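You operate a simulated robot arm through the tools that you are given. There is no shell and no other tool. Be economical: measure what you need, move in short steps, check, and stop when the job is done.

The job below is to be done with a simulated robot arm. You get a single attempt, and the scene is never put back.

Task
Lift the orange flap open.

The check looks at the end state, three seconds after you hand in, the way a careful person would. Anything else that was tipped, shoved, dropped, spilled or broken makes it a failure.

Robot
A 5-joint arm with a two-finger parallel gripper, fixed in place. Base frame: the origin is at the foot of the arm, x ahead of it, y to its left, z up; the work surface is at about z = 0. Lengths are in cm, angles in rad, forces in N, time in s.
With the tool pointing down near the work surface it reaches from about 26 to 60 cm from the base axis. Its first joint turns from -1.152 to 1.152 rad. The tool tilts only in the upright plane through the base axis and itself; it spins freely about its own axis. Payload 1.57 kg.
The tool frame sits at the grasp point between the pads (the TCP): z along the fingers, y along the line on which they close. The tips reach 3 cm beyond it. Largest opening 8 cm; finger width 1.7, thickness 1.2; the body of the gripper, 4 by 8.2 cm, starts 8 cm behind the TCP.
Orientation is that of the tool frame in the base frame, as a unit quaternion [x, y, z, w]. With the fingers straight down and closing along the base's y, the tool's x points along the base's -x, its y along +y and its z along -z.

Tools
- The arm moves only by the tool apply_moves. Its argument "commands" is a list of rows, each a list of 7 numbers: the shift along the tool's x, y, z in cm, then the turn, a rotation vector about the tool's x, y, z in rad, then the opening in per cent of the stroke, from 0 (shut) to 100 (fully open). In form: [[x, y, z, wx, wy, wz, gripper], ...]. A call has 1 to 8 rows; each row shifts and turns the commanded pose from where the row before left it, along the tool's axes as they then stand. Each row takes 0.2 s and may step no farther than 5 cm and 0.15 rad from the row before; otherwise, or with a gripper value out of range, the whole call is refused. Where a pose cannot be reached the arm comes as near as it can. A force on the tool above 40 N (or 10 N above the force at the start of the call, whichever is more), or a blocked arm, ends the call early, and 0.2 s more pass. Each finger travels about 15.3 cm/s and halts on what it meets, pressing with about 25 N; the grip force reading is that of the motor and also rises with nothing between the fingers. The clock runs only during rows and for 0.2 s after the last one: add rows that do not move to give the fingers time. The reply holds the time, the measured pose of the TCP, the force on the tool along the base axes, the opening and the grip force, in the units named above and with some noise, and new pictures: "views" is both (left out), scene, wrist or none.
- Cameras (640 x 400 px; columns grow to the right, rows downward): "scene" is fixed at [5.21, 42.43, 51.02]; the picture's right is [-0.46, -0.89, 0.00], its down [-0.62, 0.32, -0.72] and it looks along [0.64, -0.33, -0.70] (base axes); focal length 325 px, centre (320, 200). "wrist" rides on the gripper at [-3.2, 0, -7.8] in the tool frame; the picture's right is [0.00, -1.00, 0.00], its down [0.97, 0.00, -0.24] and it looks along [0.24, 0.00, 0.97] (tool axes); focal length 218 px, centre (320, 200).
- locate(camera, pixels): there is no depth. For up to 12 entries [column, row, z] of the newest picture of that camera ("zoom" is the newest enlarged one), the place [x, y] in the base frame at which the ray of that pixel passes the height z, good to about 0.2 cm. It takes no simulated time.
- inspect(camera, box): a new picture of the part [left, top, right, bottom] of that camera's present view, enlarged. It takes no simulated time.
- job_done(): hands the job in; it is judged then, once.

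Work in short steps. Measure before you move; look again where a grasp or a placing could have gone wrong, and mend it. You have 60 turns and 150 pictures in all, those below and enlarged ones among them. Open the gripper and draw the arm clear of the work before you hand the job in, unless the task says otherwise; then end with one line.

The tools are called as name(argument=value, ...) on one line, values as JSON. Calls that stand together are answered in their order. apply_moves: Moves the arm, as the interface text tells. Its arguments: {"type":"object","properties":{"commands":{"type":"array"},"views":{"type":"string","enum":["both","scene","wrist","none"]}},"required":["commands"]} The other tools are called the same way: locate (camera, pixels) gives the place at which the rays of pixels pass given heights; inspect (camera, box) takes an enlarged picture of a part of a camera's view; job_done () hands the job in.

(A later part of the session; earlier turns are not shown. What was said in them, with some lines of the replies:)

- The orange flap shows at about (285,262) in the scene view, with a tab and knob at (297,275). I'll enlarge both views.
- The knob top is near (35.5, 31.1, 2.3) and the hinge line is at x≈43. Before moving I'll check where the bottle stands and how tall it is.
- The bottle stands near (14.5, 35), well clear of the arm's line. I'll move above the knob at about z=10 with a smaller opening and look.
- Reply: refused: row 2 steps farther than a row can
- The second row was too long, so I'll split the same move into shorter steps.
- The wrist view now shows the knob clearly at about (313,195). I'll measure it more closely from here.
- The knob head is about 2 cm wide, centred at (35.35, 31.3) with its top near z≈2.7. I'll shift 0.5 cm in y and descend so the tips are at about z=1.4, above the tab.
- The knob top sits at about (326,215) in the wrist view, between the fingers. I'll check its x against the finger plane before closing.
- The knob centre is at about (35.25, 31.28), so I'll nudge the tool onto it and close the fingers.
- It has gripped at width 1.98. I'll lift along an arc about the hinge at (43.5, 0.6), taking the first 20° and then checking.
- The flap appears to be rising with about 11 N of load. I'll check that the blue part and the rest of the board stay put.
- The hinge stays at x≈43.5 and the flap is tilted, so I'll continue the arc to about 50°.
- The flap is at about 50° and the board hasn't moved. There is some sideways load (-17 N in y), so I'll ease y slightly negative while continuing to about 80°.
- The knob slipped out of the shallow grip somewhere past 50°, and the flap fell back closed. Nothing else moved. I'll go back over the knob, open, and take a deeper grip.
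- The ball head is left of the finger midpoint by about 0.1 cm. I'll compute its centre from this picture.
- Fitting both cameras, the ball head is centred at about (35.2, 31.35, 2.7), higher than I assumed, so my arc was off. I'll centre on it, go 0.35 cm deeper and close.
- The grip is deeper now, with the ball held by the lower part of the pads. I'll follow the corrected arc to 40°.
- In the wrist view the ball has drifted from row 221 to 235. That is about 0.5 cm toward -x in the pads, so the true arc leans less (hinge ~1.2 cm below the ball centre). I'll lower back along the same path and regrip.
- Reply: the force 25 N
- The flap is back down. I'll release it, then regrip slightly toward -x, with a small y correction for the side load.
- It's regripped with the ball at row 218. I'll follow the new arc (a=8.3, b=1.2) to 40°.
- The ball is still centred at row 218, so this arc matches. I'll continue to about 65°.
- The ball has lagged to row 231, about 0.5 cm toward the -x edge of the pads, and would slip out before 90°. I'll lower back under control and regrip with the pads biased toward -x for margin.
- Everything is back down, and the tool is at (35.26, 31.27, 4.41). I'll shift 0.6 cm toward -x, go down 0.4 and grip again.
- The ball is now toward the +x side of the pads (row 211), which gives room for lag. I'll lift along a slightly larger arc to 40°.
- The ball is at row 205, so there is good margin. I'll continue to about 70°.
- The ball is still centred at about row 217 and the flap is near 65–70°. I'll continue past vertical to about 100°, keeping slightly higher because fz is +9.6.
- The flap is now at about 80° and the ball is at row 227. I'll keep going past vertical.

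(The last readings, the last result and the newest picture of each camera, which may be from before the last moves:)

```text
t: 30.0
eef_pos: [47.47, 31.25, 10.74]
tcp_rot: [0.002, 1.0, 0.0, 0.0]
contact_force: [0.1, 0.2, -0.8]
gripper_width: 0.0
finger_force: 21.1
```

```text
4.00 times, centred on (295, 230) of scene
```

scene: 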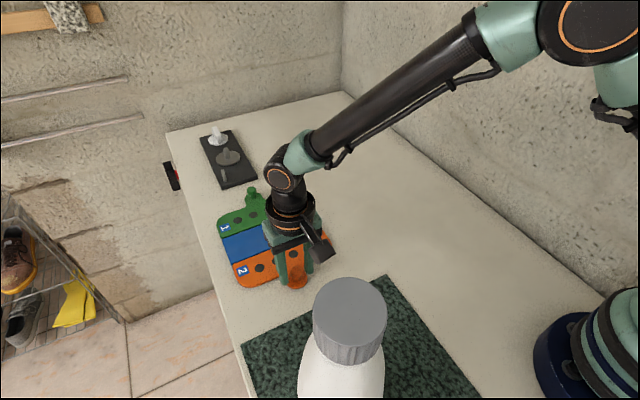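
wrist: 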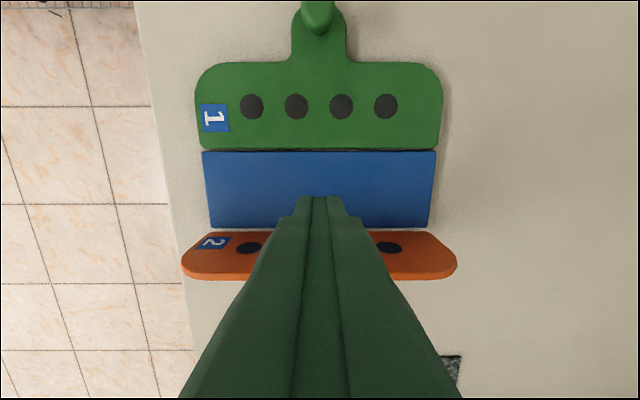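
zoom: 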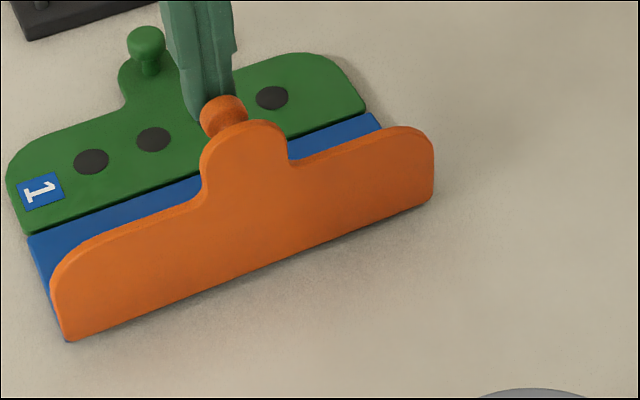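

The ball slipped out, but the flap is standing at about 85–90°. I'll wait without moving to see whether it falls or stays.

apply_moves(commands=[[0, 0, 0, 0, 0, 0, 0], [0, 0, 0, 0, 0, 0, 0], [0, 0, 0, 0, 0, 0, 0]], views="wrist")

inspect(camera="scene", box=[240, 180, 350, 280])

```text
t: 30.8
eef_pos: [47.45, 31.27, 10.84]
tcp_rot: [0.0, 1.0, 0.0, -0.001]
contact_force: [-0.5, 0.6, 0.3]
gripper_width: 0.0
finger_force: 21.4
```

wrist: 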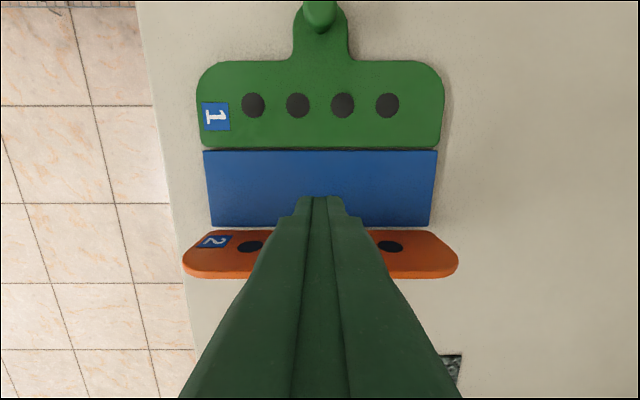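

```text
4.00 times, centred on (295, 230) of scene
```

zoom: 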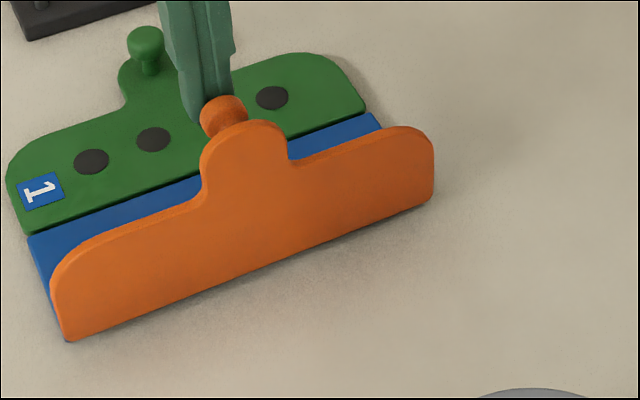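

The flap holds steady with near-zero force on the tool. I'll move away a little in +x to learn whether it stands on its own or leans on the fingers.

apply_moves(commands=[[-0.4, 0, 0, 0, 0, 0, 0], [-0.4, 0, 0, 0, 0, 0, 0], [0, 0, 0, 0, 0, 0, 0]], views="wrist")

inspect(camera="scene", box=[240, 180, 350, 280])

```text
t: 31.6
eef_pos: [48.29, 31.2, 10.86]
tcp_rot: [0.0, 1.0, 0.0, 0.0]
contact_force: [0.4, 1.0, 0.5]
gripper_width: 0.01
finger_force: 21.5
```

wrist: 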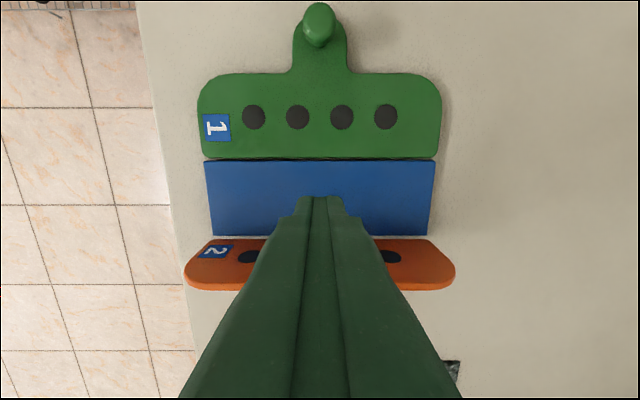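

```text
4.00 times, centred on (295, 230) of scene
```

zoom: 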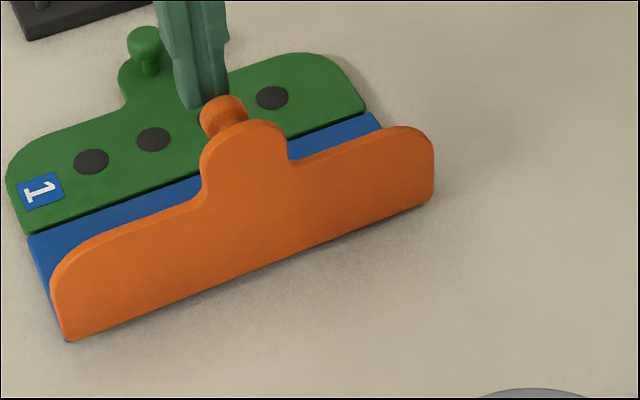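

The fingers have separated from the knob and the flap stands by itself. I'll measure its angle from the tab top and the flap's upper corners.

locate(camera="scene", pixels=[[277.5, 210.5, 9], [277.5, 210.5, 9.5], [277.5, 210.5, 10], [277.5, 210.5, 10.5], [317, 211.5, 6], [317, 211.5, 6.5], [317, 211.5, 7], [322, 230, 0.5], [257, 264.5, 0.5]])

locate(camera="wrist", pixels=[[440, 290, 5.5], [440, 290, 6.5], [440, 290, 7.5], [430, 236, 1]])

```text
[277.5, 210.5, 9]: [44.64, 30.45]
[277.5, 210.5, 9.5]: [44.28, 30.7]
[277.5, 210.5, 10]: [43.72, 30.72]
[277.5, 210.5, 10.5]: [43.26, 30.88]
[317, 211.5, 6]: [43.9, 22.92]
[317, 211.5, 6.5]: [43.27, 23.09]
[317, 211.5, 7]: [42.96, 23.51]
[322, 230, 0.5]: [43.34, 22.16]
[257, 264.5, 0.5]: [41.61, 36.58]
```

```text
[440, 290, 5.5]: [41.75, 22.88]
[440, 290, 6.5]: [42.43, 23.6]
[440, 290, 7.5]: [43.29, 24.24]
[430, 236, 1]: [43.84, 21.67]
```

The flap is close to vertical (85–90°). For security I'll move the closed fingers up and over to its -x side, so I can gently test whether it opens further.

apply_moves(commands=[[0, 0, -4, 0, 0, 0, 0], [0, 0, -4, 0, 0, 0, 0], [4, 0, 0, 0, 0, 0, 0], [4, 0, 0, 0, 0, 0, 0], [0.3, 0, 3, 0, 0, 0, 0], [0, 0, 4, 0, 0, 0, 0], [0, 0, 2.2, 0, 0, 0, 0], [0, 0, 0, 0, 0, 0, 0]])

inspect(camera="scene", box=[240, 180, 350, 280])

```text
t: 33.4
eef_pos: [39.73, 31.18, 9.76]
tcp_rot: [0.0, 1.0, -0.001, 0.0]
contact_force: [-0.4, -0.7, 0.3]
gripper_width: 0.0
finger_force: 21.2
```

scene: 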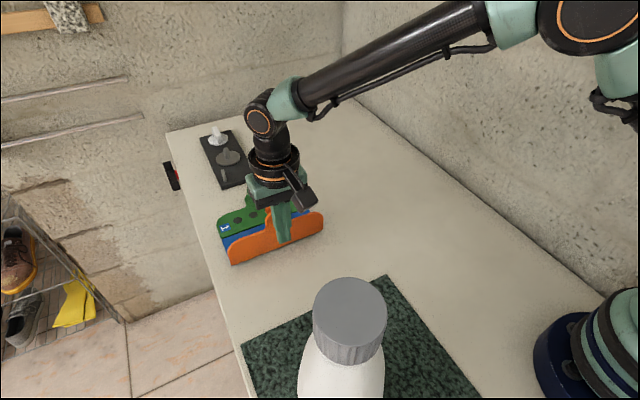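
wrist: 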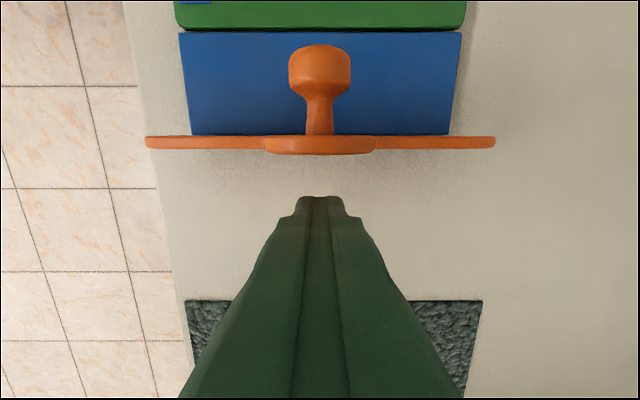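

```text
4.00 times, centred on (295, 230) of scene
```

zoom: 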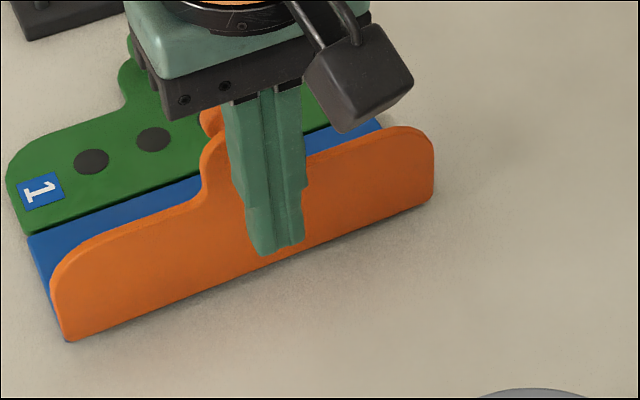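

Seen edge-on in the wrist view, the flap is almost exactly vertical, and the fingers are about 2 cm behind it. I'll push gently in +x.

apply_moves(commands=[[-0.8, 0, 0, 0, 0, 0, 0], [-0.8, 0, 0, 0, 0, 0, 0], [-0.5, 0, 0, 0, 0, 0, 0], [-0.4, 0, 0, 0, 0, 0, 0], [0, 0, 0, 0, 0, 0, 0]], views="wrist")

```text
t: 34.6
eef_pos: [42.33, 31.28, 9.84]
tcp_rot: [0.0, 1.0, 0.0, 0.001]
contact_force: [0.2, -0.7, -0.3]
gripper_width: 0.01
finger_force: 20.9
```

wrist: 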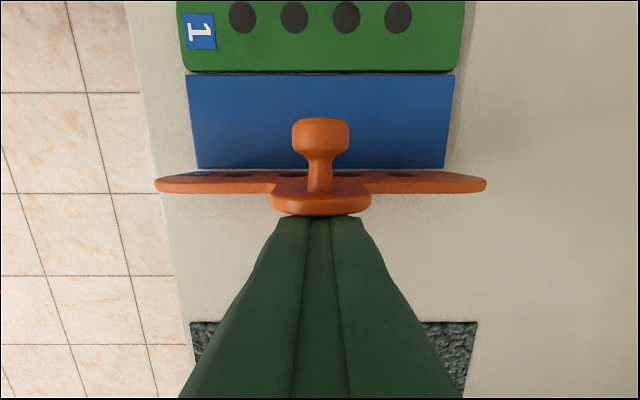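

There's no contact yet, with the force near zero and the fingers nearly touching the flap. I'll keep pushing in small steps.

apply_moves(commands=[[-0.4, 0, 0, 0, 0, 0, 0], [-0.4, 0, 0, 0, 0, 0, 0], [-0.4, 0, 0, 0, 0, 0, 0], [0, 0, 0, 0, 0, 0, 0]], views="wrist")

inspect(camera="scene", box=[240, 180, 350, 280])

```text
t: 35.6
eef_pos: [43.55, 31.19, 9.57]
tcp_rot: [0.0, 1.0, 0.0, 0.001]
contact_force: [0.5, 0.2, 0.2]
gripper_width: 0.01
finger_force: 22.0
```

wrist: 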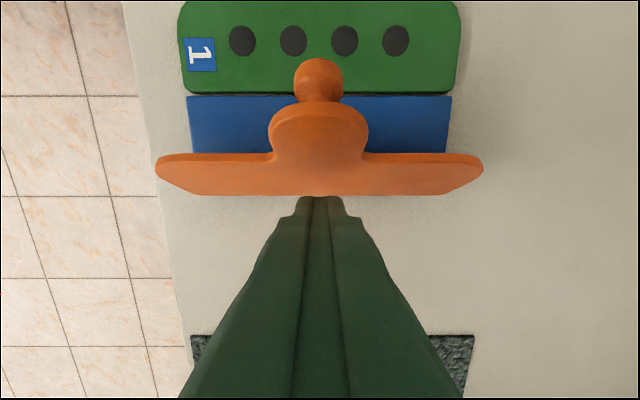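

```text
4.00 times, centred on (295, 230) of scene
```

zoom: 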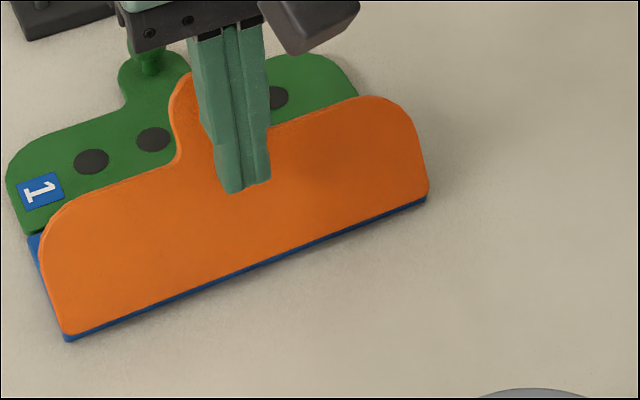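

The flap moved easily to about 110° and stays there without force. I'll back away in -x, go up, open the gripper and wait to check that it holds.

apply_moves(commands=[[2, 0, 0, 0, 0, 0, 0], [2, 0, -1, 0, 0, 0, 0], [1, 0, -4, 0, 0, 0, 0], [0, 0, -4.5, 0, 0, 0, 0], [0, -3, -3.5, 0, 0, 0, 50], [0, -4, -2.5, 0, 0, 0, 100], [0, -4, 0, 0, 0, 0, 100], [0, 0, 0, 0, 0, 0, 100]])

inspect(camera="scene", box=[200, 170, 360, 300])

```text
t: 37.4
eef_pos: [38.45, 20.0, 25.11]
tcp_rot: [0.0, 1.0, 0.001, 0.0]
contact_force: [-1.1, -0.2, 0.2]
gripper_width: 8.0
finger_force: 0.2
```

scene: 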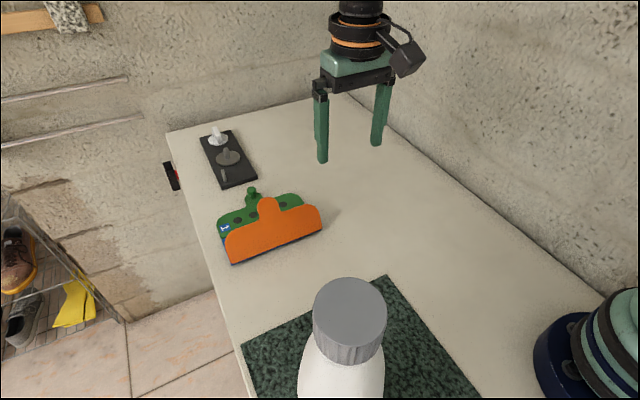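
wrist: 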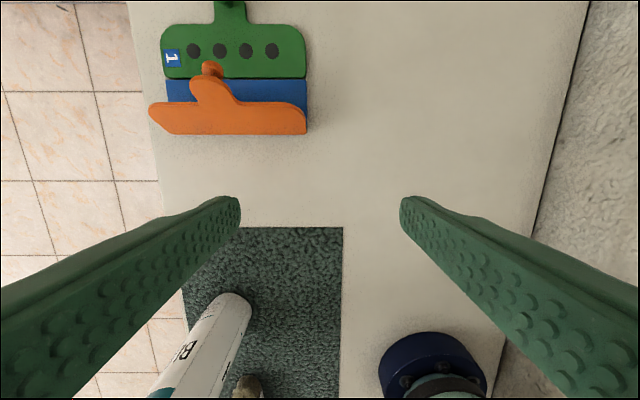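

```text
3.08 times, centred on (280, 235) of scene
```

zoom: 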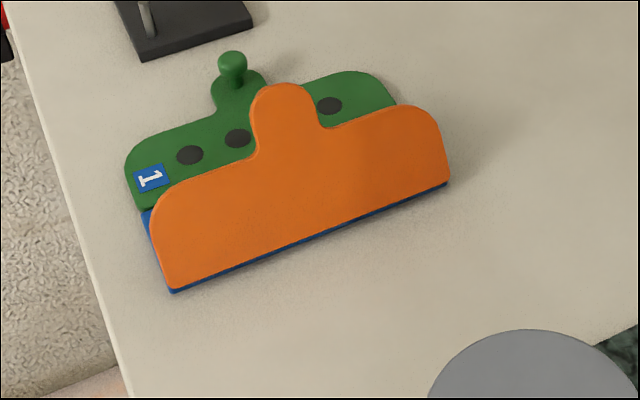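

The flap stays open past vertical, the other objects haven't moved, and the arm is clear with the gripper open. I'm handing the job in.

job_done()

```text
The job is handed in.
```

The orange flap is open, standing at about 110° on its own when I handed in, and nothing else on the table moved; on an earlier try it slipped from the gripper and fell shut once.
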